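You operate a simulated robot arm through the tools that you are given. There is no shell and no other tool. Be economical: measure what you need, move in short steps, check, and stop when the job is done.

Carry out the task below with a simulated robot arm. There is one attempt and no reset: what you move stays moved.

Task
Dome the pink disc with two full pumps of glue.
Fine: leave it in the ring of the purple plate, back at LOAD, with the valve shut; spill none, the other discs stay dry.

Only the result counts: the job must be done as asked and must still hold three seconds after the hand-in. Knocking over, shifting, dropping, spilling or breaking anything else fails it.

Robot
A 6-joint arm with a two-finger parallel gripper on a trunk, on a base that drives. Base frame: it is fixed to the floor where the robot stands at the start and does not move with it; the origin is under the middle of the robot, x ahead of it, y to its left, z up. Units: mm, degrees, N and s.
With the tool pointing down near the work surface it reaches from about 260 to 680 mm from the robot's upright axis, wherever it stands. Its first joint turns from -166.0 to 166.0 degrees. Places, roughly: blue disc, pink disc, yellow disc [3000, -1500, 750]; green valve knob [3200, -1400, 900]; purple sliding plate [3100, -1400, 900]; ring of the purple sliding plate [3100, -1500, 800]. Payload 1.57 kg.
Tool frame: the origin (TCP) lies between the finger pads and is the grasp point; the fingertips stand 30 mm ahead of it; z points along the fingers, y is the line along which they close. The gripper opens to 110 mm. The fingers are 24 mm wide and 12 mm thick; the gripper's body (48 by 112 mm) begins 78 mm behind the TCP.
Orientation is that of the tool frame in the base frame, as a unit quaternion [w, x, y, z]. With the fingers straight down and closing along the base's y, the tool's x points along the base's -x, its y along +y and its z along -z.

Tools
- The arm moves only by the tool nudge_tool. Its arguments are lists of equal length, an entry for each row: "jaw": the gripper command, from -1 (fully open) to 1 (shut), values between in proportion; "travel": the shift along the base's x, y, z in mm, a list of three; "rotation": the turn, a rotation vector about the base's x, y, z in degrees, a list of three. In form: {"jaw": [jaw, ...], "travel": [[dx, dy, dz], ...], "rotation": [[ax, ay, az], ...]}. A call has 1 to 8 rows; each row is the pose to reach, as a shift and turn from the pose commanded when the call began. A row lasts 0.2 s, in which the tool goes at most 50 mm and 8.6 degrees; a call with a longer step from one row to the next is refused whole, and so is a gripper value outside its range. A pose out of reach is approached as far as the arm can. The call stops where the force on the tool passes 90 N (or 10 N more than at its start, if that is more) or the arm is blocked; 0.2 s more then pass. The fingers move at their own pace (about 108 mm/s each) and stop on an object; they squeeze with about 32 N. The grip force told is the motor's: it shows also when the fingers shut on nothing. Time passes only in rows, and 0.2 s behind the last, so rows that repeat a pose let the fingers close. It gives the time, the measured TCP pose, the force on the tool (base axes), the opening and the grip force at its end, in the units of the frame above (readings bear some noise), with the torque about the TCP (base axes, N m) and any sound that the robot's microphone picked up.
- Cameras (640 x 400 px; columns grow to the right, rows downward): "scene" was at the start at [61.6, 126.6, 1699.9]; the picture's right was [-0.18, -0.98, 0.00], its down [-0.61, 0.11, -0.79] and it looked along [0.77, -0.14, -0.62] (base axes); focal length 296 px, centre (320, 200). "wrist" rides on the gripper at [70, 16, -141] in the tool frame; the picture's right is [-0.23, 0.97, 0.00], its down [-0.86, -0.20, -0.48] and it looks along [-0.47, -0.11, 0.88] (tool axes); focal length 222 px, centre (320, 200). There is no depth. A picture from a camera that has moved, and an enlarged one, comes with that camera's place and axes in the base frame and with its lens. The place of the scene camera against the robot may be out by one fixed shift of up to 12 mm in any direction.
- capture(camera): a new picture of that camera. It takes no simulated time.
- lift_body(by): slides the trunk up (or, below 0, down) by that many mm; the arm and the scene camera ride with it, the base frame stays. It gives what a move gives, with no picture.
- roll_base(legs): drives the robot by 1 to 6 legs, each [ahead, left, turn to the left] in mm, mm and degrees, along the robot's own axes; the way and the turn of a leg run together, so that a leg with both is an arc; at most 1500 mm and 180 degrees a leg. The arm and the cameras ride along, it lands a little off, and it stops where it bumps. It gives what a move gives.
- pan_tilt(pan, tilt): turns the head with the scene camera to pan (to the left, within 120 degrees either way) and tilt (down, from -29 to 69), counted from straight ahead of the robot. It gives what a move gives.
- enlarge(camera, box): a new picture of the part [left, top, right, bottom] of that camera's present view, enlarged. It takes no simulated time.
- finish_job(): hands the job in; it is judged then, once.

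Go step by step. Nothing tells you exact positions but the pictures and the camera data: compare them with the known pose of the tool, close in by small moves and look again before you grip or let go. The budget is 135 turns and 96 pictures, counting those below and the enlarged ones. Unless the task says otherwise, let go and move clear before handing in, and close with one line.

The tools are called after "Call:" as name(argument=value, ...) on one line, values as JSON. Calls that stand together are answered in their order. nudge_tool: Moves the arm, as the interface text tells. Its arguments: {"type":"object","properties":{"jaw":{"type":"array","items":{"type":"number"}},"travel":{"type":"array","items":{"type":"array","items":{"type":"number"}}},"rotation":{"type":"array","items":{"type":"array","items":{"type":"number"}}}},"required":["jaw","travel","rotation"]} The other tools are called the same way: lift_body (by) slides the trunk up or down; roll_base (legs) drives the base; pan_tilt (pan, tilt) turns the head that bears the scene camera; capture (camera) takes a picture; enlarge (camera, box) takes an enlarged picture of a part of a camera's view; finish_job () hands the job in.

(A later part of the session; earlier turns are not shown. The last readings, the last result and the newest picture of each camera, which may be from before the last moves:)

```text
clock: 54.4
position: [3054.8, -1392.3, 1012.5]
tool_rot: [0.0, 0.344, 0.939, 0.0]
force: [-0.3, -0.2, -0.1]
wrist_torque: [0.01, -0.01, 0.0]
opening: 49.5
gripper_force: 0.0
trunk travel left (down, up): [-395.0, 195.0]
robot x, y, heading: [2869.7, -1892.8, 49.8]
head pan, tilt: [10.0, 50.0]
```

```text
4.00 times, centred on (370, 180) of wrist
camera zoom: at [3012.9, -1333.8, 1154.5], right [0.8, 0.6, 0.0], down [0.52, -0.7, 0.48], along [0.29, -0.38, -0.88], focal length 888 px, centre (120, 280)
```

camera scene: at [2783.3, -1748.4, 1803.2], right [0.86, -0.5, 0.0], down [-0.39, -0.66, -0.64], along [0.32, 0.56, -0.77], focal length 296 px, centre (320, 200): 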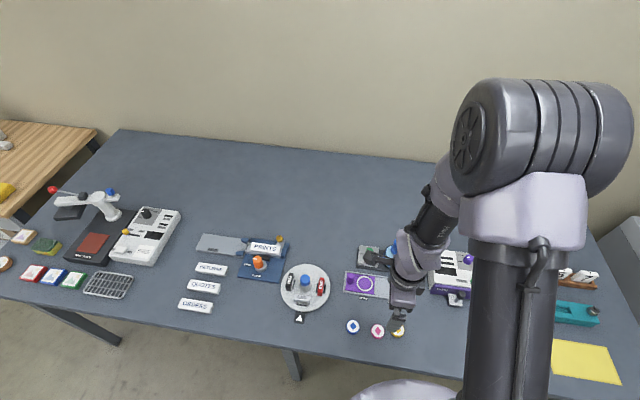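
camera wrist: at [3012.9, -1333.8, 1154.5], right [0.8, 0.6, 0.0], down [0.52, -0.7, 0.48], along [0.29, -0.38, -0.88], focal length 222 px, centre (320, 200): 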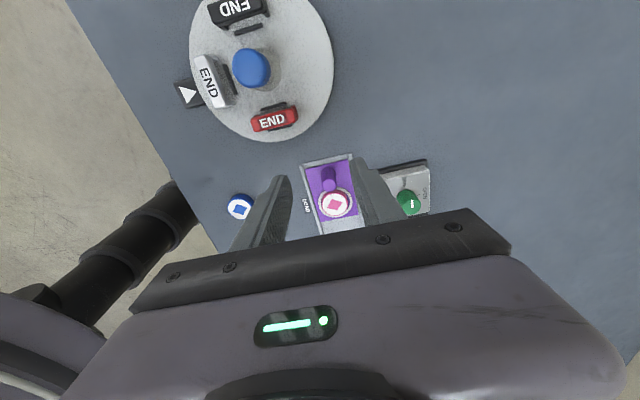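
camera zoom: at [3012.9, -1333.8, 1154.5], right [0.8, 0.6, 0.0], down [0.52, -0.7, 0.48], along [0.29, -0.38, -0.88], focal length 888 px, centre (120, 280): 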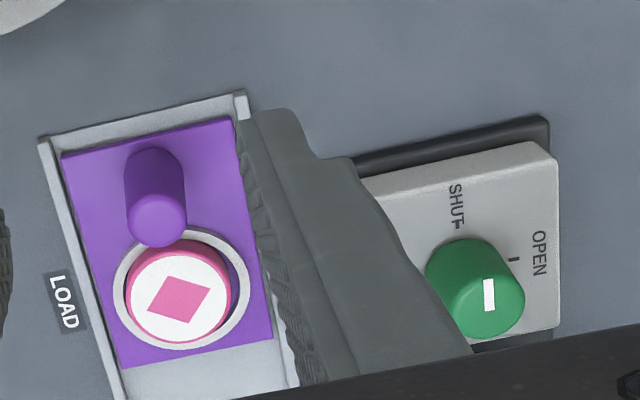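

The pointer is at SHUT (left), with OPEN 90° clockwise, away from the robot. The peg top is at about (3096,-1425,889), the spout outlet at (3204,-1515,905), so the slide is ~93 mm. To keep the gripper body clear of the spout I tilt it 25° leftward over the peg.

Call:
nudge_tool(jaw=[0.1, 0.1, 0.1, 0.1, 0.1, 0.1], travel=[[10, -8, -10], [20, -16, -25], [30, -23, -40], [40.8, -31.2, -55], [40.8, -31.2, -70], [40.8, -31.2, -70]], rotation=[[-5, -6, 0], [-10, -12, 0], [-16, -19.2, 0], [-16, -19.2, 0], [-16, -19.2, 0], [-16, -19.2, 0]])

Call:
capture(camera="wrist")

Call:
capture(camera="scene")

```text
refused: row 3 steps farther than a row can; nothing moved
```

```text
57 pictures are left
camera wrist: at [3012.9, -1333.8, 1154.5], right [0.8, 0.6, 0.0], down [0.52, -0.7, 0.48], along [0.29, -0.38, -0.88], focal length 222 px, centre (320, 200)
```

wrist: 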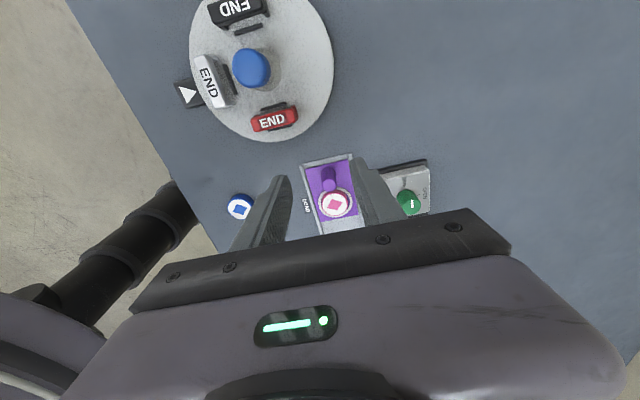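

```text
56 pictures are left
camera scene: at [2784.6, -1748.4, 1803.2], right [0.86, -0.5, 0.0], down [-0.39, -0.66, -0.64], along [0.32, 0.56, -0.77], focal length 296 px, centre (320, 200)
```

scene: 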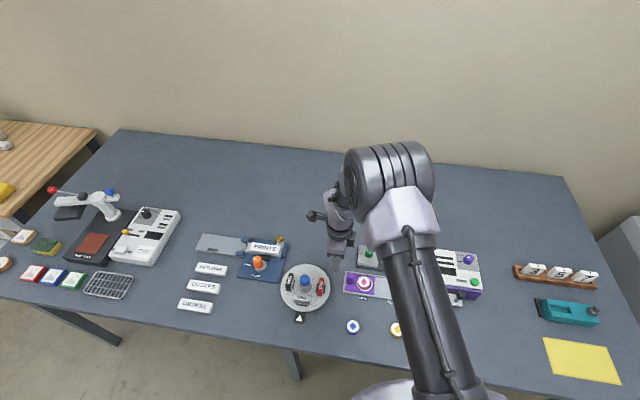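

The call was refused for too big a turn step. I use smaller steps.

Call:
nudge_tool(jaw=[0.1, 0.1, 0.1, 0.1, 0.1, 0.1], travel=[[10, -8, -10], [20, -16, -25], [30, -23, -40], [40.8, -31.2, -55], [40.8, -31.2, -70], [40.8, -31.2, -70]], rotation=[[-4, -4.8, 0], [-8, -9.6, 0], [-12, -14.4, 0], [-16, -19.2, 0], [-16, -19.2, 0], [-16, -19.2, 0]])

Call:
capture(camera="wrist")

Call:
enlarge(camera="scene", box=[301, 235, 429, 315])

```text
clock: 55.8
position: [3096.3, -1423.5, 942.8]
tool_rot: [0.203, 0.335, 0.917, -0.073]
force: [-0.1, 0.8, -0.2]
wrist_torque: [0.0, -0.01, -0.03]
opening: 49.4
gripper_force: 0.0
trunk travel left (down, up): [-395.0, 195.0]
robot x, y, heading: [2869.9, -1892.9, 50.1]
head pan, tilt: [10.0, 50.0]
```

```text
55 pictures are left
camera wrist: at [3013.0, -1331.3, 1042.0], right [0.78, 0.61, 0.1], down [0.31, -0.52, 0.79], along [0.54, -0.59, -0.6], focal length 222 px, centre (320, 200)
```

wrist: 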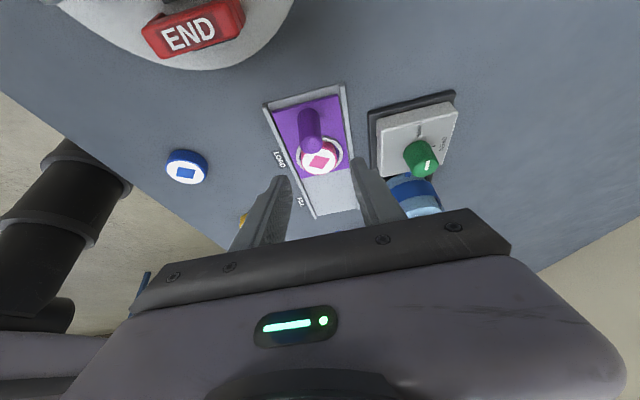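

```text
5.00 times, centred on (365, 275) of scene
camera zoom: at [2783.7, -1747.7, 1803.1], right [0.86, -0.5, 0.0], down [-0.39, -0.66, -0.64], along [0.32, 0.56, -0.77], focal length 1481 px, centre (95, -175)
```

zoom: 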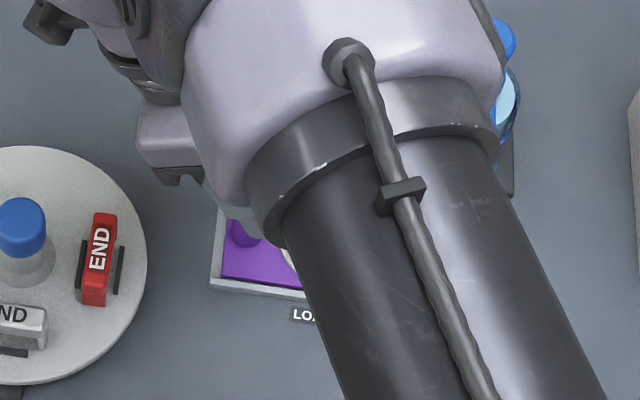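

The peg is just where predicted. I lower straight onto it to z≈889, then check.

Call:
nudge_tool(jaw=[0.1, 0.1, 0.1, 0.1, 0.1], travel=[[0, -1, -15], [0, -1, -30], [0, -1, -43], [0, -1, -53], [0, -1, -53]], rotation=[[0, 0, 0], [0, 0, 0], [0, 0, 0], [0, 0, 0], [0, 0, 0]])

Call:
enlarge(camera="wrist", box=[220, 110, 420, 235])

```text
clock: 57.0
position: [3096.2, -1424.7, 890.9]
tool_rot: [0.204, 0.334, 0.917, -0.073]
force: [-0.8, 0.0, 0.7]
wrist_torque: [0.03, 0.01, 0.0]
opening: 49.7
gripper_force: 0.0
trunk travel left (down, up): [-395.0, 195.0]
robot x, y, heading: [2866.4, -1893.0, 49.6]
head pan, tilt: [10.0, 50.0]
```

```text
3.20 times, centred on (320, 172) of wrist
camera zoom: at [3013.0, -1332.2, 989.7], right [0.79, 0.61, 0.1], down [0.31, -0.52, 0.79], along [0.54, -0.59, -0.6], focal length 711 px, centre (320, 288)
```

zoom: 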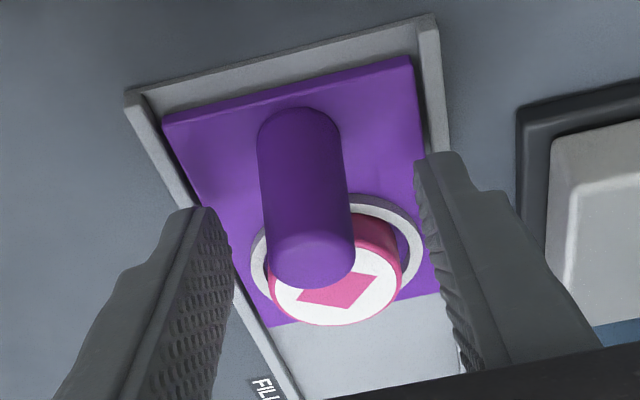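

Fingers straddle the peg. I close on it.

Call:
nudge_tool(jaw=[0.5, 0.8, 1, 1, 1], travel=[[0, 0, 0], [0, 0, 0], [0, 0, 0], [0, 0, 0], [0, 0, 0]], rotation=[[0, 0, 0], [0, 0, 0], [0, 0, 0], [0, 0, 0], [0, 0, 0]])

Call:
nudge_tool(jaw=[1, 1, 1, 1, 1], travel=[[3.8, -3.2, 0], [11.5, -9.6, 0], [19.2, -16, 0], [23, -19.2, 0], [23, -19.2, 0]], rotation=[[0, 0, 0], [0, 0, 0], [0, 0, 0], [0, 0, 0], [0, 0, 0]])

Call:
enlarge(camera="wrist", box=[220, 110, 420, 235])

```text
clock: 58.2
position: [3094.9, -1425.1, 890.7]
tool_rot: [0.203, 0.335, 0.917, -0.073]
force: [-9.4, -11.9, -9.7]
wrist_torque: [-0.31, 0.36, 0.0]
opening: 20.7
gripper_force: 34.3
trunk travel left (down, up): [-395.0, 195.0]
robot x, y, heading: [2871.0, -1894.2, 49.7]
head pan, tilt: [10.0, 50.0]
```

```text
clock: 59.4
position: [3117.7, -1444.6, 891.1]
tool_rot: [0.204, 0.336, 0.917, -0.073]
force: [-12.4, -15.1, -14.4]
wrist_torque: [-0.54, 0.18, 0.03]
opening: 21.0
gripper_force: 34.5
trunk travel left (down, up): [-395.0, 195.0]
robot x, y, heading: [2868.1, -1892.8, 50.0]
head pan, tilt: [10.0, 50.0]
```

```text
3.20 times, centred on (320, 172) of wrist
camera zoom: at [3035.2, -1352.3, 989.6], right [0.79, 0.61, 0.1], down [0.31, -0.52, 0.79], along [0.54, -0.59, -0.6], focal length 711 px, centre (320, 288)
```

zoom: 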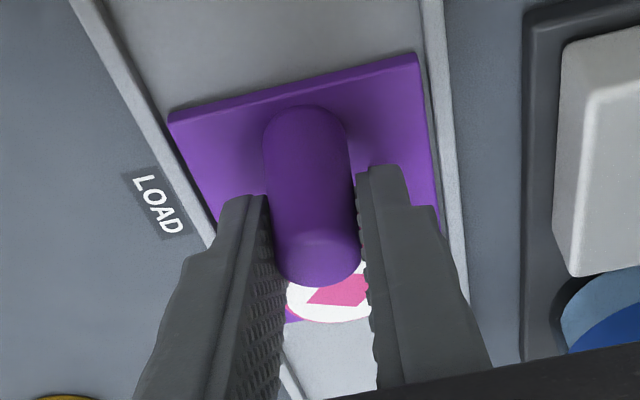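

The plate slides with the peg. I continue to about 88 mm total, correcting 1 mm sideways to relieve the side force.

Call:
nudge_tool(jaw=[1, 1, 1, 1, 1, 1, 1], travel=[[7, -7.2, 0], [14.7, -13.6, 0], [22.4, -20, 0], [30.1, -26.4, 0], [37.8, -32.8, 0], [43.9, -38, 0], [43.9, -38, 0]], rotation=[[0, 0, 0], [0, 0, 0], [0, 0, 0], [0, 0, 0], [0, 0, 0], [0, 0, 0], [0, 0, 0]])

Call:
capture(camera="wrist")

Call:
enlarge(camera="scene", box=[317, 245, 445, 325])

```text
clock: 61.0
position: [3162.9, -1481.2, 890.1]
tool_rot: [0.205, 0.335, 0.917, -0.072]
force: [-2.9, -5.1, -2.0]
wrist_torque: [-0.07, 0.24, 0.1]
opening: 21.0
gripper_force: 34.2
trunk travel left (down, up): [-395.0, 195.0]
robot x, y, heading: [2871.1, -1890.3, 49.7]
head pan, tilt: [10.0, 50.0]
```

```text
51 pictures are left
camera wrist: at [3079.7, -1389.3, 989.8], right [0.78, 0.61, 0.1], down [0.31, -0.52, 0.79], along [0.54, -0.59, -0.6], focal length 222 px, centre (320, 200)
```

wrist: 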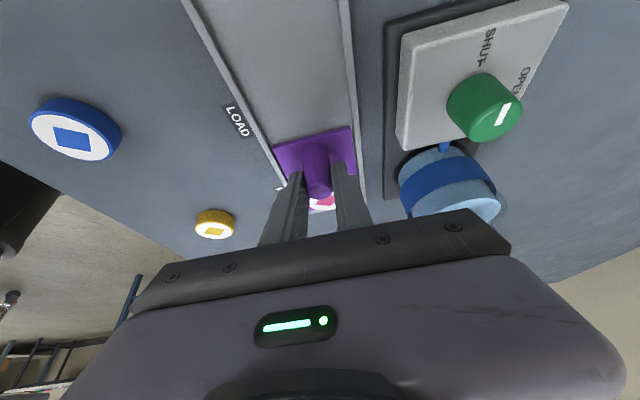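

```text
5.00 times, centred on (381, 285) of scene
camera zoom: at [2783.4, -1748.2, 1803.2], right [0.86, -0.5, 0.0], down [-0.39, -0.66, -0.64], along [0.32, 0.56, -0.77], focal length 1481 px, centre (15, -225)
```

zoom: 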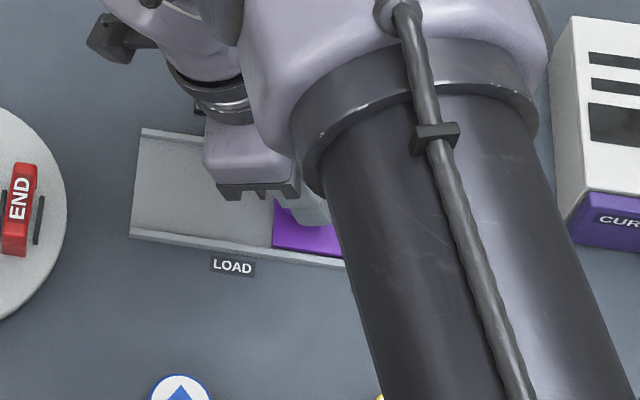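

I creep on a few millimetres, watching for the end stop.

Call:
nudge_tool(jaw=[1, 1, 1, 1], travel=[[1.5, -1.3, 0], [3, -2.6, 0], [3.8, -3.2, 0], [3.8, -3.2, 0]], rotation=[[0, 0, 0], [0, 0, 0], [0, 0, 0], [0, 0, 0]])

```text
clock: 62.0
position: [3165.3, -1484.1, 890.7]
tool_rot: [0.204, 0.335, 0.917, -0.072]
force: [-11.2, 7.5, 3.6]
wrist_torque: [0.2, 0.33, -0.03]
opening: 20.9
gripper_force: 33.9
trunk travel left (down, up): [-395.0, 195.0]
robot x, y, heading: [2866.8, -1895.0, 50.0]
head pan, tilt: [10.0, 50.0]
```

A resisting force of about 13 N along the slide suggests the stop; I confirm with 2 mm more.

Call:
nudge_tool(jaw=[1, 1, 1], travel=[[1.5, -1.3, 0], [1.5, -1.3, 0], [1.5, -1.3, 0]], rotation=[[0, 0, 0], [0, 0, 0], [0, 0, 0]])

```text
clock: 62.8
position: [3166.3, -1484.9, 891.0]
tool_rot: [0.203, 0.336, 0.917, -0.073]
force: [-7.9, 10.2, 6.7]
wrist_torque: [0.35, 0.25, 0.02]
opening: 20.4
gripper_force: 33.1
trunk travel left (down, up): [-395.0, 195.0]
robot x, y, heading: [2867.9, -1896.0, 49.9]
head pan, tilt: [10.0, 50.0]
```

Now about 93 mm travelled, matching the spout. I let go and back out up-left to check the alignment.

Call:
nudge_tool(jaw=[0.3, 0.1, 0.1, 0.1, 0.1, 0.1, 0.1], travel=[[-1, 1, 0], [-1, 1, 0], [-8, 7, 25], [-20, 17, 60], [-30, 25, 100], [-30, 25, 140], [-30, 25, 160]], rotation=[[0, 0, 0], [0, 0, 0], [0, 0, 0], [0, 0, 0], [4, 4.8, 0], [8, 9.6, 0], [12, 14.4, 0]])

Call:
capture(camera="wrist")

Call:
enlarge(camera="scene", box=[317, 235, 445, 315])

```text
clock: 64.4
position: [3138.7, -1461.6, 1050.2]
tool_rot: [0.05, 0.343, 0.938, -0.019]
force: [0.2, 0.6, -0.3]
wrist_torque: [0.02, -0.01, -0.01]
opening: 49.9
gripper_force: 0.1
trunk travel left (down, up): [-395.0, 195.0]
robot x, y, heading: [2865.4, -1891.7, 50.0]
head pan, tilt: [10.0, 50.0]
```

```text
49 pictures are left
camera wrist: at [3085.0, -1393.7, 1184.0], right [0.8, 0.6, 0.03], down [0.48, -0.67, 0.57], along [0.36, -0.44, -0.82], focal length 222 px, centre (320, 200)
```

wrist: 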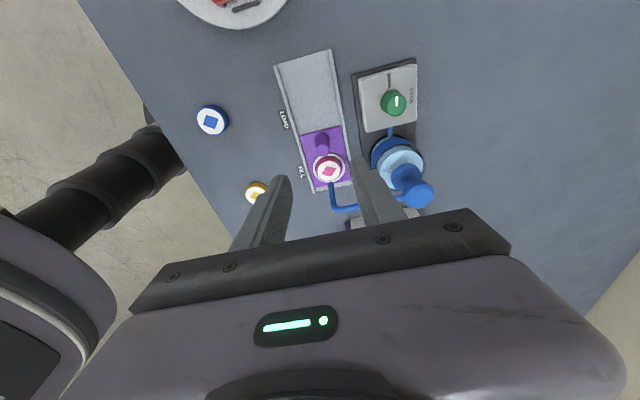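

```text
5.00 times, centred on (381, 275) of scene
camera zoom: at [2784.5, -1748.4, 1803.2], right [0.86, -0.5, 0.0], down [-0.39, -0.66, -0.64], along [0.32, 0.56, -0.77], focal length 1481 px, centre (15, -175)
```

zoom: 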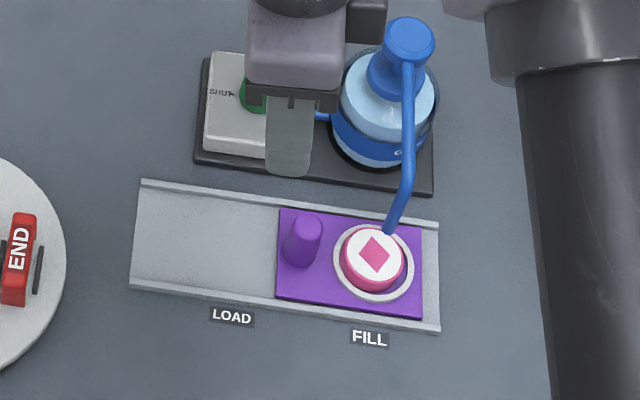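

The ring is under the spout (projected drop point within ~2 mm of its centre) and aligned with FILL. Next comes the valve: knob top at about (3193,-1378,908). I level the tool, move above it, and turn back +90° in yaw so I can later turn -90° to open.

Call:
nudge_tool(jaw=[0.1, 0.1, 0.1, 0.1], travel=[[13, 20, 0], [27, 42, 0], [41, 63, 0], [54, 83, 0]], rotation=[[4, 4.8, 0], [4, 4.8, 0], [4, 4.8, 0], [4, 4.8, 0]])

Call:
nudge_tool(jaw=[0.1, 0.1, 0.1, 0.1, 0.1, 0.1, 0.1, 0.1], travel=[[0, 0, 0], [0, 0, 0], [0, 0, 0], [0, 0, 0], [0, 0, 0], [0, 0, 0], [0, 0, 0], [0, 0, 0]], rotation=[[0, 0, 8.5], [0, 0, 17], [0, 0, 25.5], [0, 0, 34], [0, 0, 42.5], [0, 0, 51], [0, 0, 59.5], [0, 0, 68]])

Call:
nudge_tool(jaw=[0.1, 0.1, 0.1, 0.1], travel=[[0, 0, -10], [0, 0, -30], [0, 0, -50], [0, 0, -50]], rotation=[[0, 0, 8], [0, 0, 16], [0, 0, 22], [0, 0, 22]])

Call:
capture(camera="wrist")

```text
clock: 65.4
position: [3191.9, -1377.0, 1050.8]
tool_rot: [-0.001, 0.344, 0.939, 0.0]
force: [-0.1, 0.3, -0.2]
wrist_torque: [0.03, -0.01, 0.02]
opening: 49.6
gripper_force: 0.0
trunk travel left (down, up): [-395.0, 195.0]
robot x, y, heading: [2869.7, -1891.8, 49.7]
head pan, tilt: [10.0, 50.0]
```

```text
clock: 67.2
position: [3191.5, -1378.5, 1050.9]
tool_rot: [0.0, -0.241, 0.97, 0.0]
force: [0.3, 0.7, -1.2]
wrist_torque: [0.02, 0.01, 0.01]
opening: 49.5
gripper_force: 0.0
trunk travel left (down, up): [-395.0, 195.0]
robot x, y, heading: [2868.5, -1891.4, 49.8]
head pan, tilt: [10.0, 50.0]
```

```text
clock: 68.2
position: [3191.3, -1379.5, 1001.3]
tool_rot: [0.0, -0.422, 0.907, 0.0]
force: [-0.4, 0.8, 0.0]
wrist_torque: [0.02, 0.01, -0.01]
opening: 49.4
gripper_force: 0.1
trunk travel left (down, up): [-395.0, 195.0]
robot x, y, heading: [2866.9, -1890.9, 49.6]
head pan, tilt: [10.0, 50.0]
```

```text
47 pictures are left
camera wrist: at [3134.9, -1420.6, 1142.5], right [-0.6, 0.8, 0.0], down [0.7, 0.53, 0.48], along [0.38, 0.29, -0.88], focal length 222 px, centre (320, 200)
```

wrist: 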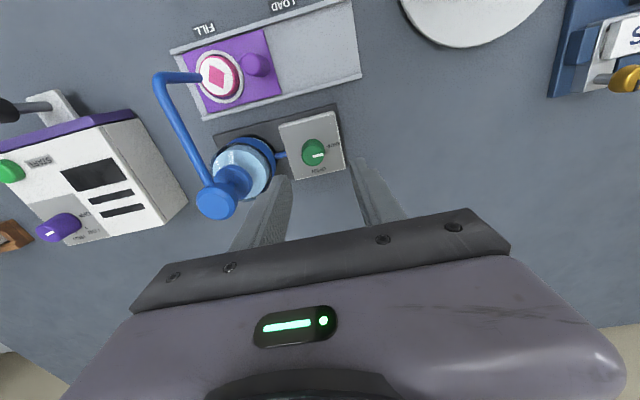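

I enlarge the knob and the pump head.

Call:
enlarge(camera="wrist", box=[180, 110, 372, 230])

```text
3.33 times, centred on (276, 170) of wrist
camera zoom: at [3134.9, -1420.6, 1142.5], right [-0.6, 0.8, 0.0], down [0.7, 0.53, 0.48], along [0.38, 0.29, -0.88], focal length 740 px, centre (467, 300)
```

zoom: 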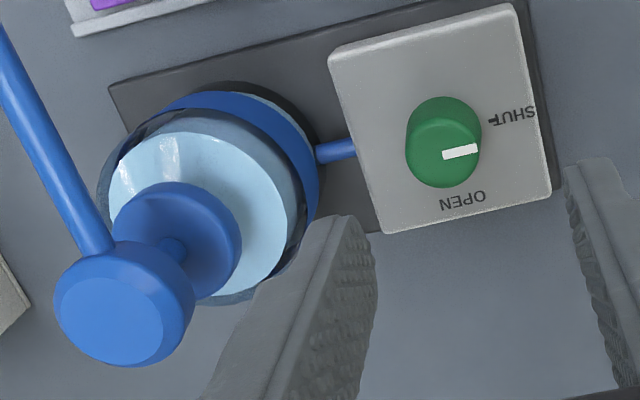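

The pointer is clearly at SHUT. The refined knob centre is (3202,-1381), top z≈895, so I shift and lower with a check midway.

Call:
nudge_tool(jaw=[0.1, 0.1, 0.1, 0.1], travel=[[9.3, -3.3, 0], [9.3, -3.3, -30], [9.3, -3.3, -55], [9.3, -3.3, -55]], rotation=[[0, 0, 0], [0, 0, 0], [0, 0, 0], [0, 0, 0]])

Call:
enlarge(camera="wrist", box=[200, 110, 392, 230])

```text
clock: 69.2
position: [3200.5, -1380.8, 946.0]
tool_rot: [0.0, -0.421, 0.907, 0.0]
force: [0.0, -0.5, -0.3]
wrist_torque: [0.03, 0.03, 0.01]
opening: 49.5
gripper_force: 0.1
trunk travel left (down, up): [-395.0, 195.0]
robot x, y, heading: [2867.2, -1893.5, 49.8]
head pan, tilt: [10.0, 50.0]
```

```text
3.33 times, centred on (296, 170) of wrist
camera zoom: at [3144.2, -1422.9, 1086.9], right [-0.6, 0.8, 0.0], down [0.7, 0.52, 0.48], along [0.38, 0.29, -0.88], focal length 740 px, centre (400, 300)
```

zoom: 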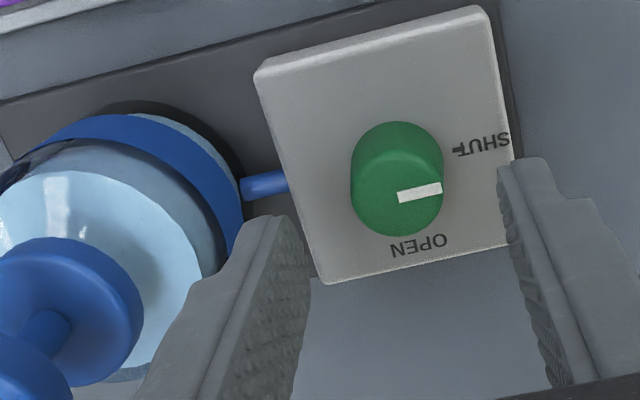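

Aligned within 2 mm. I narrow the fingers a little, lower to z≈908 and grip the knob.

Call:
nudge_tool(jaw=[0.25, 0.25, 0.25, 0.25, 0.25], travel=[[0.5, -1, -8], [0.5, -1, -18], [0.5, -1, -28], [0.5, -1, -37], [0.5, -1, -37]], rotation=[[0, 0, 0], [0, 0, 0], [0, 0, 0], [0, 0, 0], [0, 0, 0]])

Call:
nudge_tool(jaw=[0.6, 1, 1, 1], travel=[[0, 0, 0], [0, 0, 0], [0, 0, 0], [0, 0, 0]], rotation=[[0, 0, 0], [0, 0, 0], [0, 0, 0], [0, 0, 0]])

Call:
enlarge(camera="wrist", box=[220, 120, 412, 240])

```text
clock: 70.4
position: [3201.6, -1381.9, 909.1]
tool_rot: [-0.001, -0.421, 0.907, 0.001]
force: [0.6, 0.6, -0.1]
wrist_torque: [0.04, 0.02, 0.0]
opening: 41.4
gripper_force: 0.0
trunk travel left (down, up): [-395.0, 195.0]
robot x, y, heading: [2869.0, -1893.6, 50.0]
head pan, tilt: [10.0, 50.0]
```

```text
clock: 71.4
position: [3202.2, -1382.5, 908.3]
tool_rot: [0.0, -0.422, 0.907, -0.001]
force: [-1.8, 1.7, -2.7]
wrist_torque: [0.19, 0.0, -0.01]
opening: 26.8
gripper_force: 37.6
trunk travel left (down, up): [-395.0, 195.0]
robot x, y, heading: [2867.2, -1888.5, 49.7]
head pan, tilt: [10.0, 50.0]
```

```text
3.33 times, centred on (316, 180) of wrist
camera zoom: at [3144.5, -1423.5, 1049.9], right [-0.6, 0.8, 0.0], down [0.7, 0.52, 0.48], along [0.38, 0.29, -0.88], focal length 740 px, centre (333, 267)
```

zoom: 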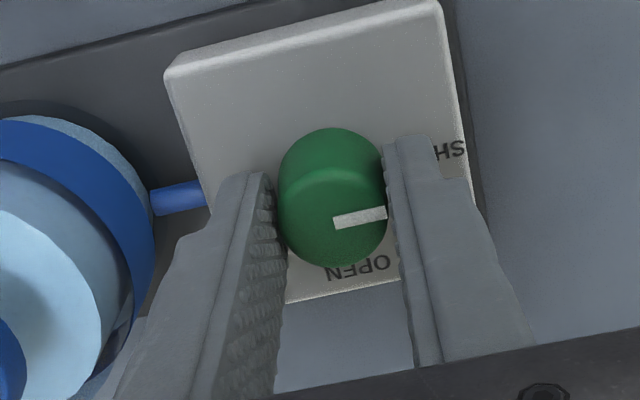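

Knob gripped. I turn it -90° (clockwise from above) in steps toward OPEN.

Call:
nudge_tool(jaw=[1, 1, 1, 1, 1, 1, 1], travel=[[0, 0, 0], [0, 0, 0], [0, 0, 0], [0, 0, 0], [0, 0, 0], [0, 0, 0], [0, 0, 0]], rotation=[[0, 0, -8], [0, 0, -16], [0, 0, -24], [0, 0, -32], [0, 0, -40], [0, 0, -48], [0, 0, -48]])

Call:
enlarge(camera="wrist", box=[220, 120, 412, 240])

```text
clock: 73.0
position: [3201.9, -1382.0, 907.9]
tool_rot: [0.0, -0.014, 1.0, -0.001]
force: [-4.0, 6.2, -1.4]
wrist_torque: [0.18, -0.08, -0.02]
opening: 26.7
gripper_force: 38.0
trunk travel left (down, up): [-395.0, 195.0]
robot x, y, heading: [2868.5, -1891.1, 49.8]
head pan, tilt: [10.0, 50.0]
```

```text
3.33 times, centred on (316, 180) of wrist
camera zoom: at [3131.9, -1366.9, 1049.9], right [0.2, 0.98, 0.0], down [0.86, -0.17, 0.48], along [0.47, -0.1, -0.88], focal length 740 px, centre (333, 267)
```

zoom: 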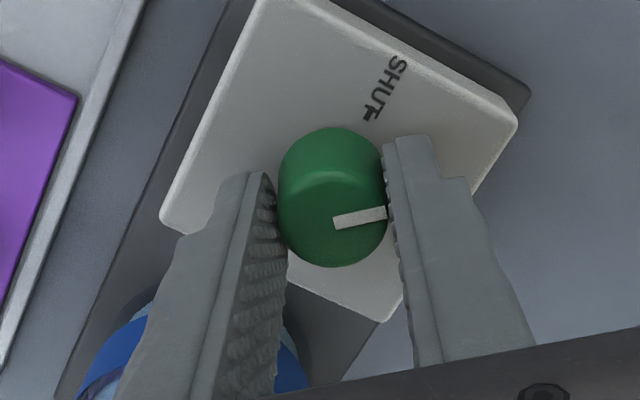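

The knob turns with the hand. I continue the rest of the way.

Call:
nudge_tool(jaw=[1, 1, 1, 1, 1, 1, 1], travel=[[0, 0, 0], [0, 0, 0], [0, 0, 0], [0, 0, 0], [0, 0, 0], [0, 0, 0], [0, 0, 0]], rotation=[[0, 0, -8], [0, 0, -16], [0, 0, -24], [0, 0, -32], [0, 0, -40], [0, 0, -42], [0, 0, -42]])

Call:
enlarge(camera="wrist", box=[220, 100, 412, 220])

```text
clock: 74.6
position: [3200.2, -1384.5, 908.8]
tool_rot: [0.001, 0.344, 0.939, 0.0]
force: [-7.1, 2.7, -3.7]
wrist_torque: [0.12, 0.29, 0.0]
opening: 26.7
gripper_force: 37.9
trunk travel left (down, up): [-395.0, 195.0]
robot x, y, heading: [2861.9, -1891.4, 50.1]
head pan, tilt: [10.0, 50.0]
```

```text
3.33 times, centred on (316, 160) of wrist
camera zoom: at [3159.3, -1323.8, 1049.9], right [0.8, 0.6, 0.0], down [0.52, -0.7, 0.48], along [0.29, -0.39, -0.88], focal length 740 px, centre (333, 333)
```

zoom: 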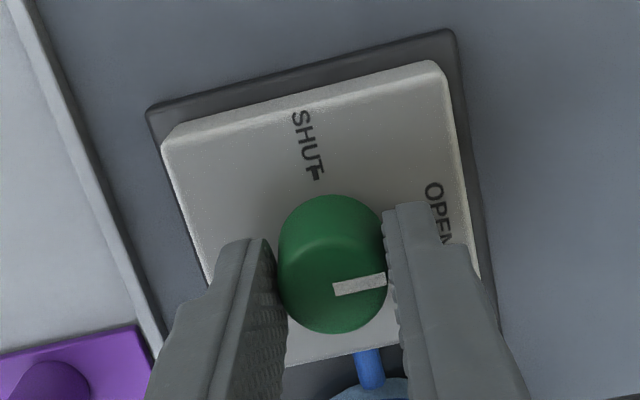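

Pointer turned 90°. I release, rise and check it against the OPEN mark.

Call:
nudge_tool(jaw=[0.5, 0.25, 0.25, 0.25, 0.25], travel=[[0, 0, 0], [0, 0, 0], [0, 0, 30], [0, 0, 70], [0, 0, 100]], rotation=[[0, 0, 0], [0, 0, 0], [0, 0, 0], [0, 0, 0], [0, 0, 0]])

Call:
enlarge(camera="wrist", box=[240, 90, 400, 190])

Call:
enlarge(camera="scene", box=[317, 225, 445, 305])

```text
clock: 75.8
position: [3201.5, -1382.8, 1009.2]
tool_rot: [0.0, 0.343, 0.939, 0.0]
force: [0.6, 0.8, 0.3]
wrist_torque: [-0.02, 0.02, -0.01]
opening: 41.0
gripper_force: 0.1
trunk travel left (down, up): [-395.0, 195.0]
robot x, y, heading: [2870.3, -1888.8, 49.8]
head pan, tilt: [10.0, 50.0]
```

```text
4.00 times, centred on (320, 140) of wrist
camera zoom: at [3158.9, -1324.4, 1151.1], right [0.8, 0.6, 0.0], down [0.52, -0.7, 0.48], along [0.29, -0.38, -0.88], focal length 888 px, centre (320, 440)
```

zoom: 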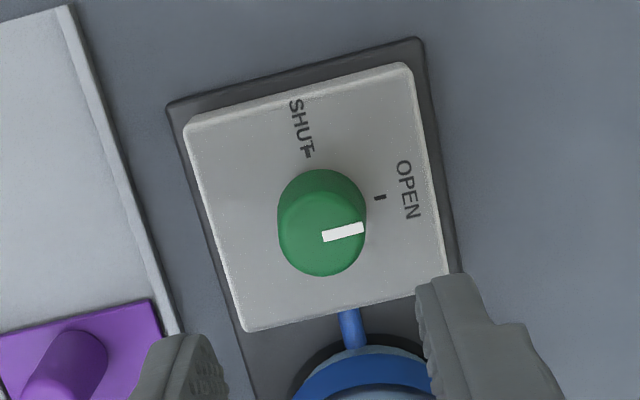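

```text
5.00 times, centred on (381, 265) of scene
camera zoom: at [2783.4, -1748.0, 1803.1], right [0.86, -0.5, 0.0], down [-0.39, -0.66, -0.64], along [0.32, 0.56, -0.77], focal length 1481 px, centre (15, -125)
```

zoom: 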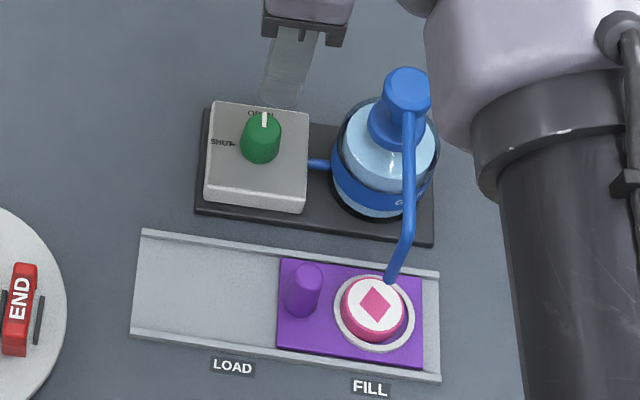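

The pointer matches the OPEN tick. Now for the pump: I close the fingers and move above the pump head near (3267,-1437).

Call:
nudge_tool(jaw=[0.25, 1, 1, 1, 1, 1], travel=[[0, 0, 30], [5, -4, 60], [25, -21, 60], [45, -38, 60], [65, -54, 60], [65, -54, 60]], rotation=[[0, 0, 0], [0, 0, 0], [0, 0, 0], [0, 0, 0], [0, 0, 0], [0, 0, 0]])

Call:
enlarge(camera="wrist", box=[240, 90, 400, 190])

Call:
enlarge(camera="scene", box=[333, 215, 445, 285])

```text
clock: 77.2
position: [3266.5, -1435.4, 1068.1]
tool_rot: [0.0, 0.343, 0.939, -0.001]
force: [-0.7, 0.7, 0.2]
wrist_torque: [0.03, -0.01, 0.01]
opening: 0.1
gripper_force: 20.9
trunk travel left (down, up): [-395.0, 195.0]
robot x, y, heading: [2869.0, -1891.3, 49.5]
head pan, tilt: [10.0, 50.0]
```

```text
4.00 times, centred on (320, 140) of wrist
camera zoom: at [3224.6, -1377.6, 1210.3], right [0.8, 0.6, 0.0], down [0.52, -0.7, 0.48], along [0.29, -0.38, -0.88], focal length 888 px, centre (320, 440)
```

zoom: 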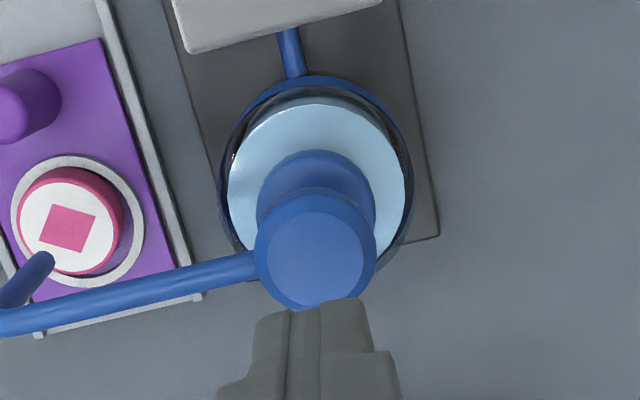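

```text
5.71 times, centred on (389, 250) of scene
camera zoom: at [2783.2, -1747.3, 1803.0], right [0.86, -0.5, 0.0], down [-0.39, -0.66, -0.64], along [0.32, 0.56, -0.77], focal length 1692 px, centre (-74, -86)
```

zoom: 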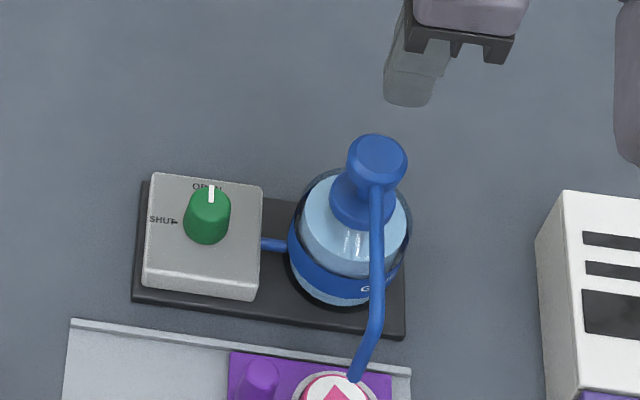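

The pump head is at (3266,-1437), z≈975, practically under the tool. I come down to just above it.

Call:
nudge_tool(jaw=[1, 1, 1, 1, 1], travel=[[-1, -1.5, -20], [-1, -1.5, -40], [-1, -1.5, -55], [-1, -1.5, -59], [-1, -1.5, -59]], rotation=[[0, 0, 0], [0, 0, 0], [0, 0, 0], [0, 0, 0], [0, 0, 0]])

Call:
enlarge(camera="wrist", box=[240, 120, 400, 220])

Call:
enlarge(camera="scene", box=[365, 225, 429, 265])

```text
clock: 78.4
position: [3267.0, -1437.7, 1010.4]
tool_rot: [0.0, 0.343, 0.939, 0.0]
force: [0.6, 0.2, -0.7]
wrist_torque: [0.0, 0.01, 0.01]
opening: 0.1
gripper_force: 20.7
trunk travel left (down, up): [-395.0, 195.0]
robot x, y, heading: [2868.8, -1888.7, 49.9]
head pan, tilt: [10.0, 50.0]
```

```text
4.00 times, centred on (320, 170) of wrist
camera zoom: at [3223.7, -1379.8, 1151.1], right [0.8, 0.6, 0.0], down [0.52, -0.7, 0.48], along [0.29, -0.38, -0.88], focal length 888 px, centre (320, 320)
```

zoom: 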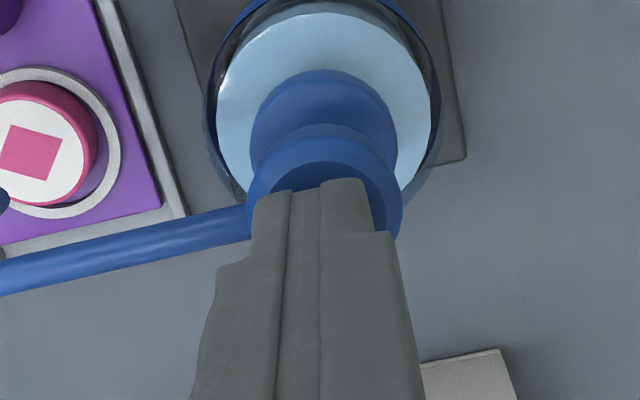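

```text
10.00 times, centred on (397, 245) of scene
camera zoom: at [2783.8, -1747.6, 1803.1], right [0.86, -0.5, 0.0], down [-0.39, -0.66, -0.64], along [0.32, 0.56, -0.77], focal length 2962 px, centre (-450, -250)
```

zoom: 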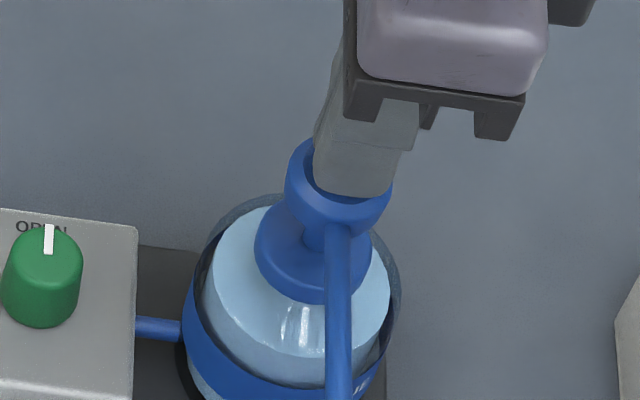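

The tips are just above the head's centre. I press down slowly, watching the force.

Call:
nudge_tool(jaw=[1, 1, 1, 1, 1], travel=[[0, 0, -3], [0, 0, -6], [0, 0, -9], [0, 0, -12], [0, 0, -12]], rotation=[[0, 0, 0], [0, 0, 0], [0, 0, 0], [0, 0, 0], [0, 0, 0]])

Call:
nudge_tool(jaw=[1, 1, 1, 1], travel=[[0, 0, -2], [0, 0, -4], [0, 0, -6], [0, 0, -6]], rotation=[[0, 0, 0], [0, 0, 0], [0, 0, 0], [0, 0, 0]])

```text
clock: 79.6
position: [3265.4, -1438.7, 997.9]
tool_rot: [0.0, 0.344, 0.939, 0.001]
force: [-1.8, -0.4, 7.2]
wrist_torque: [-0.03, 0.04, -0.01]
opening: 0.3
gripper_force: 21.2
trunk travel left (down, up): [-395.0, 195.0]
robot x, y, heading: [2865.4, -1893.4, 49.8]
head pan, tilt: [10.0, 50.0]
```

```text
clock: 80.6
position: [3265.3, -1438.9, 993.4]
tool_rot: [0.001, 0.344, 0.939, 0.002]
force: [2.5, 3.7, 19.5]
wrist_torque: [0.12, -0.05, -0.01]
opening: 0.0
gripper_force: 21.9
trunk travel left (down, up): [-395.0, 195.0]
robot x, y, heading: [2867.5, -1893.9, 49.6]
head pan, tilt: [10.0, 50.0]
```

Call:
nudge_tool(jaw=[1, 1, 1], travel=[[0, 0, -1.5], [0, 0, -3], [0, 0, -3]], rotation=[[0, 0, 0], [0, 0, 0], [0, 0, 0]])

Call:
enlarge(camera="scene", box=[349, 230, 429, 280])

```text
clock: 81.4
position: [3265.4, -1437.4, 991.2]
tool_rot: [0.0, 0.344, 0.939, 0.002]
force: [6.3, 8.4, 45.9]
wrist_torque: [0.29, -0.17, -0.13]
opening: 0.0
gripper_force: 21.4
trunk travel left (down, up): [-395.0, 195.0]
robot x, y, heading: [2868.2, -1892.0, 50.1]
head pan, tilt: [10.0, 50.0]
```

```text
8.00 times, centred on (389, 255) of scene
camera zoom: at [2781.4, -1750.2, 1803.4], right [0.86, -0.5, 0.0], down [-0.38, -0.66, -0.64], along [0.32, 0.56, -0.76], focal length 2369 px, centre (-232, -240)
```

zoom: 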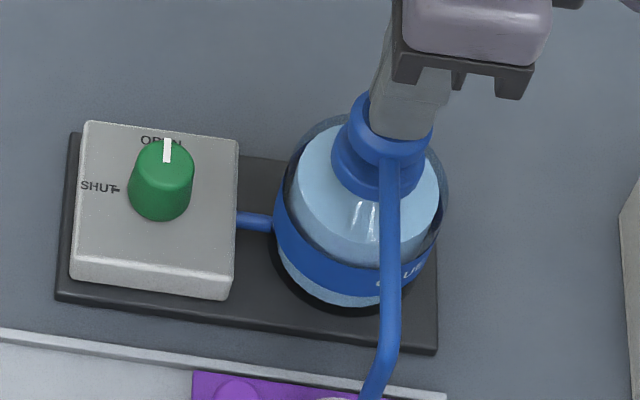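

The force rose steeply to 46 N at z≈991, so that is the bottom of the stroke. I release fully and look at the disc before the second pump.

Call:
nudge_tool(jaw=[1, 1, 1, 1, 1, 1, 1], travel=[[0, 0, 4], [0, 0, 8], [0, 0, 12], [0, 0, 17], [0, 0, 23], [0, 0, 23], [0, 0, 23]], rotation=[[0, 0, 0], [0, 0, 0], [0, 0, 0], [0, 0, 0], [0, 0, 0], [0, 0, 0], [0, 0, 0]])

Call:
enlarge(camera="scene", box=[357, 225, 437, 315])

Call:
enlarge(camera="wrist", box=[220, 100, 380, 200])

```text
clock: 83.0
position: [3266.1, -1438.1, 1012.2]
tool_rot: [0.0, 0.344, 0.939, 0.0]
force: [0.8, 0.4, -1.1]
wrist_torque: [-0.01, 0.04, -0.06]
opening: 0.1
gripper_force: 20.6
trunk travel left (down, up): [-395.0, 195.0]
robot x, y, heading: [2869.8, -1891.6, 50.2]
head pan, tilt: [10.0, 50.0]
```

```text
4.44 times, centred on (397, 270) of scene
camera zoom: at [2783.8, -1747.6, 1803.1], right [0.86, -0.5, 0.0], down [-0.39, -0.66, -0.64], along [0.32, 0.56, -0.77], focal length 1316 px, centre (-22, -111)
```

zoom: 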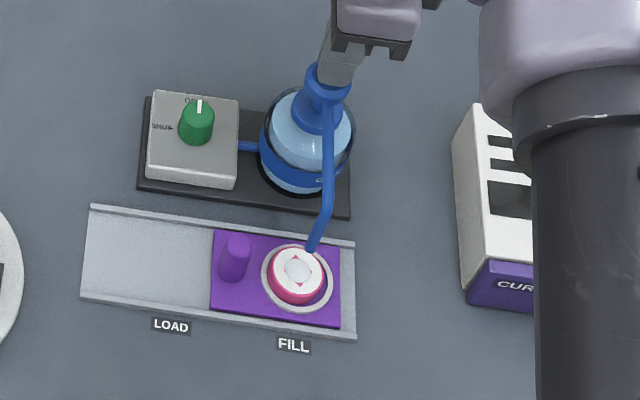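

```text
4.00 times, centred on (300, 150) of wrist
camera zoom: at [3223.6, -1379.8, 1153.0], right [0.8, 0.6, 0.0], down [0.52, -0.7, 0.48], along [0.29, -0.38, -0.88], focal length 888 px, centre (400, 400)
```

zoom: 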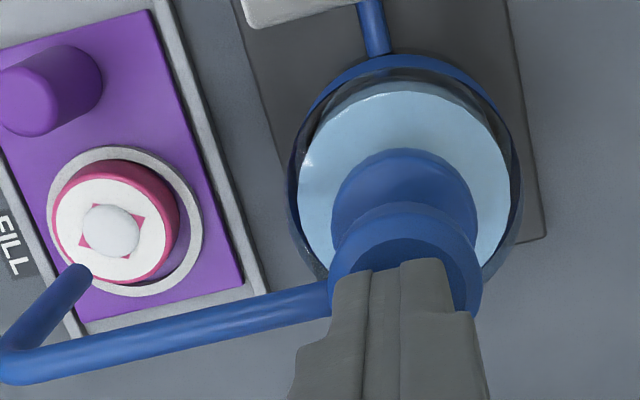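

A glue dome formed at the disc's centre, and the head is back up. I make the second full stroke the same way and release.

Call:
nudge_tool(jaw=[1, 1, 1, 1, 1, 1, 1, 1], travel=[[0, 0, -5], [0, 0, -9], [0, 0, -12], [0, 0, -15], [0, 0, -18], [0, 0, -20.5], [0, 0, -23], [0, 0, -23]], rotation=[[0, 0, 0], [0, 0, 0], [0, 0, 0], [0, 0, 0], [0, 0, 0], [0, 0, 0], [0, 0, 0], [0, 0, 0]])

Call:
nudge_tool(jaw=[1, 1, 1, 1, 1, 1], travel=[[0, 0, 5], [0, 0, 10], [0, 0, 16], [0, 0, 26], [0, 0, 60], [0, 0, 80]], rotation=[[0, 0, 0], [0, 0, 0], [0, 0, 0], [0, 0, 0], [0, 0, 0], [0, 0, 0]])

Call:
enlarge(camera="wrist", box=[220, 90, 380, 190])

```text
clock: 84.8
position: [3265.8, -1438.5, 991.5]
tool_rot: [0.001, 0.344, 0.939, 0.003]
force: [2.2, 3.0, 41.6]
wrist_torque: [0.08, -0.1, -0.1]
opening: 0.0
gripper_force: 21.2
trunk travel left (down, up): [-395.0, 195.0]
robot x, y, heading: [2871.9, -1893.0, 49.9]
head pan, tilt: [10.0, 50.0]
```

```text
clock: 86.2
position: [3266.0, -1437.8, 1068.6]
tool_rot: [0.0, 0.344, 0.939, -0.002]
force: [0.7, -0.6, -0.1]
wrist_torque: [0.01, 0.02, 0.05]
opening: 0.1
gripper_force: 21.5
trunk travel left (down, up): [-395.0, 195.0]
robot x, y, heading: [2866.4, -1888.6, 49.9]
head pan, tilt: [10.0, 50.0]
```

```text
4.00 times, centred on (300, 140) of wrist
camera zoom: at [3223.9, -1380.2, 1209.7], right [0.8, 0.6, 0.0], down [0.52, -0.7, 0.48], along [0.29, -0.38, -0.88], focal length 888 px, centre (400, 440)
```

zoom: 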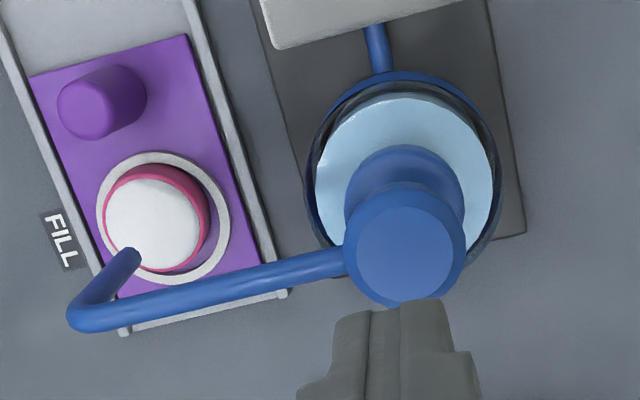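

Two full pumps are done and the disc is fully domed with no spill. I go back above the knob at the same pose as when I let it go.

Call:
nudge_tool(jaw=[1, 1, 0.25, 0.25, 0.25, 0.25, 0.25], travel=[[-16, 14, 0], [-32, 28, 0], [-48, 42, 0], [-64, 55.5, 0], [-64, 55.5, -40], [-64, 55.5, -80], [-64, 55.5, -110]], rotation=[[0, 0, 0], [0, 0, 0], [0, 0, 0], [0, 0, 0], [0, 0, 0], [0, 0, 0], [0, 0, 0]])

Call:
enlarge(camera="wrist", box=[220, 110, 412, 230])

```text
clock: 87.8
position: [3202.8, -1382.0, 959.2]
tool_rot: [0.001, 0.343, 0.939, 0.001]
force: [-0.8, 1.1, -0.1]
wrist_torque: [0.02, 0.0, 0.02]
opening: 41.2
gripper_force: 0.0
trunk travel left (down, up): [-395.0, 195.0]
robot x, y, heading: [2865.0, -1892.1, 49.4]
head pan, tilt: [10.0, 50.0]
```

```text
3.33 times, centred on (316, 170) of wrist
camera zoom: at [3160.4, -1323.5, 1099.8], right [0.8, 0.6, 0.0], down [0.52, -0.7, 0.48], along [0.29, -0.38, -0.88], focal length 740 px, centre (333, 300)
```

zoom: 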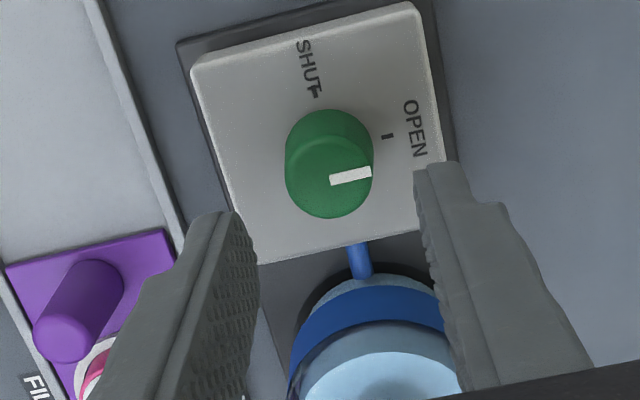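

Well aligned. I lower, grip, and turn +90° back to SHUT.

Call:
nudge_tool(jaw=[0.25, 0.25, 0.25, 0.25, 0.6, 1, 1, 1], travel=[[0, 0, -15], [0, 0, -30], [0, 0, -42], [0, 0, -50], [0, 0, -50], [0, 0, -50], [0, 0, -50], [0, 0, -50]], rotation=[[0, 0, 0], [0, 0, 0], [0, 0, 0], [0, 0, 0], [0, 0, 0], [0, 0, 0], [0, 0, 0], [0, 0, 0]])

Call:
nudge_tool(jaw=[1, 1, 1, 1, 1, 1, 1], travel=[[0, 0, 0], [0, 0, 0], [0, 0, 0], [0, 0, 0], [0, 0, 0], [0, 0, 0], [0, 0, 0]], rotation=[[0, 0, 8], [0, 0, 16], [0, 0, 24], [0, 0, 32], [0, 0, 40], [0, 0, 48], [0, 0, 48]])

Call:
nudge_tool(jaw=[1, 1, 1, 1, 1, 1, 1], travel=[[0, 0, 0], [0, 0, 0], [0, 0, 0], [0, 0, 0], [0, 0, 0], [0, 0, 0], [0, 0, 0]], rotation=[[0, 0, 8], [0, 0, 16], [0, 0, 24], [0, 0, 32], [0, 0, 40], [0, 0, 42], [0, 0, 42]])

Call:
enlarge(camera="wrist", box=[220, 120, 412, 240])

```text
clock: 89.6
position: [3201.8, -1382.9, 908.1]
tool_rot: [0.0, 0.343, 0.939, 0.0]
force: [-1.2, -2.2, -3.4]
wrist_torque: [-0.05, 0.03, -0.06]
opening: 26.8
gripper_force: 37.9
trunk travel left (down, up): [-395.0, 195.0]
robot x, y, heading: [2865.4, -1889.9, 49.9]
head pan, tilt: [10.0, 50.0]
```

```text
clock: 91.2
position: [3201.9, -1382.0, 908.3]
tool_rot: [0.0, -0.069, 0.998, 0.001]
force: [4.2, 2.0, -6.4]
wrist_torque: [0.05, -0.26, -0.01]
opening: 26.9
gripper_force: 37.5
trunk travel left (down, up): [-395.0, 195.0]
robot x, y, heading: [2869.4, -1891.9, 49.6]
head pan, tilt: [10.0, 50.0]
```

```text
clock: 92.8
position: [3202.3, -1380.2, 908.0]
tool_rot: [0.0, -0.422, 0.907, 0.001]
force: [1.8, 14.9, -3.8]
wrist_torque: [0.73, -0.19, -0.2]
opening: 26.5
gripper_force: 38.0
trunk travel left (down, up): [-395.0, 195.0]
robot x, y, heading: [2870.1, -1892.8, 49.9]
head pan, tilt: [10.0, 50.0]
```

```text
3.33 times, centred on (316, 180) of wrist
camera zoom: at [3145.2, -1422.8, 1049.8], right [-0.6, 0.8, 0.0], down [0.7, 0.53, 0.48], along [0.38, 0.29, -0.88], focal length 740 px, centre (333, 267)
```

zoom: 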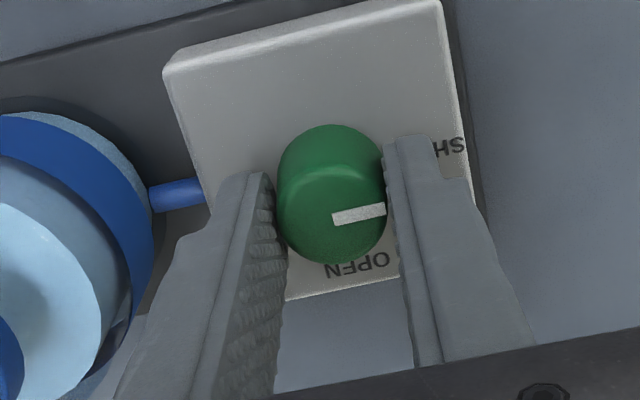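

The pointer is back as it was at first, against a stop. I release and rise to check.

Call:
nudge_tool(jaw=[0.5, 0.25, 0.25, 0.25, 0.25, 0.25], travel=[[0, 0, 0], [0, 0, 0], [0, 0, 35], [0, 0, 80], [0, 0, 125], [0, 0, 142]], rotation=[[0, 0, 0], [0, 0, 0], [0, 0, 0], [0, 0, 0], [0, 0, 0], [0, 0, 0]])

Call:
enlarge(camera="wrist", box=[140, 60, 396, 220])

```text
clock: 94.2
position: [3202.6, -1383.2, 1050.7]
tool_rot: [0.0, -0.422, 0.907, 0.0]
force: [0.2, -0.7, -0.5]
wrist_torque: [-0.01, 0.02, -0.03]
opening: 41.1
gripper_force: 0.1
trunk travel left (down, up): [-395.0, 195.0]
robot x, y, heading: [2868.0, -1892.9, 50.1]
head pan, tilt: [10.0, 50.0]
```

```text
2.50 times, centred on (268, 140) of wrist
camera zoom: at [3145.6, -1425.1, 1192.3], right [-0.6, 0.8, 0.0], down [0.7, 0.52, 0.48], along [0.38, 0.29, -0.88], focal length 555 px, centre (450, 350)
```

zoom: 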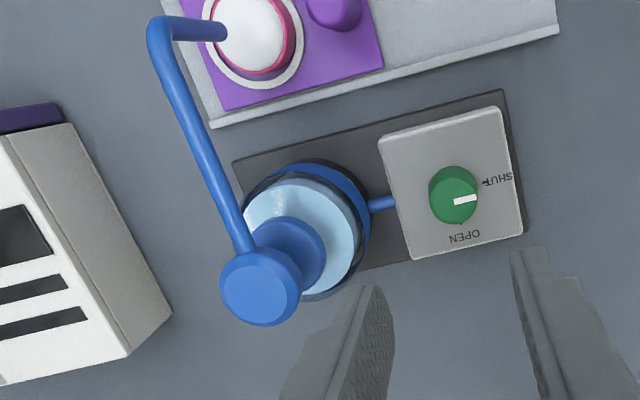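

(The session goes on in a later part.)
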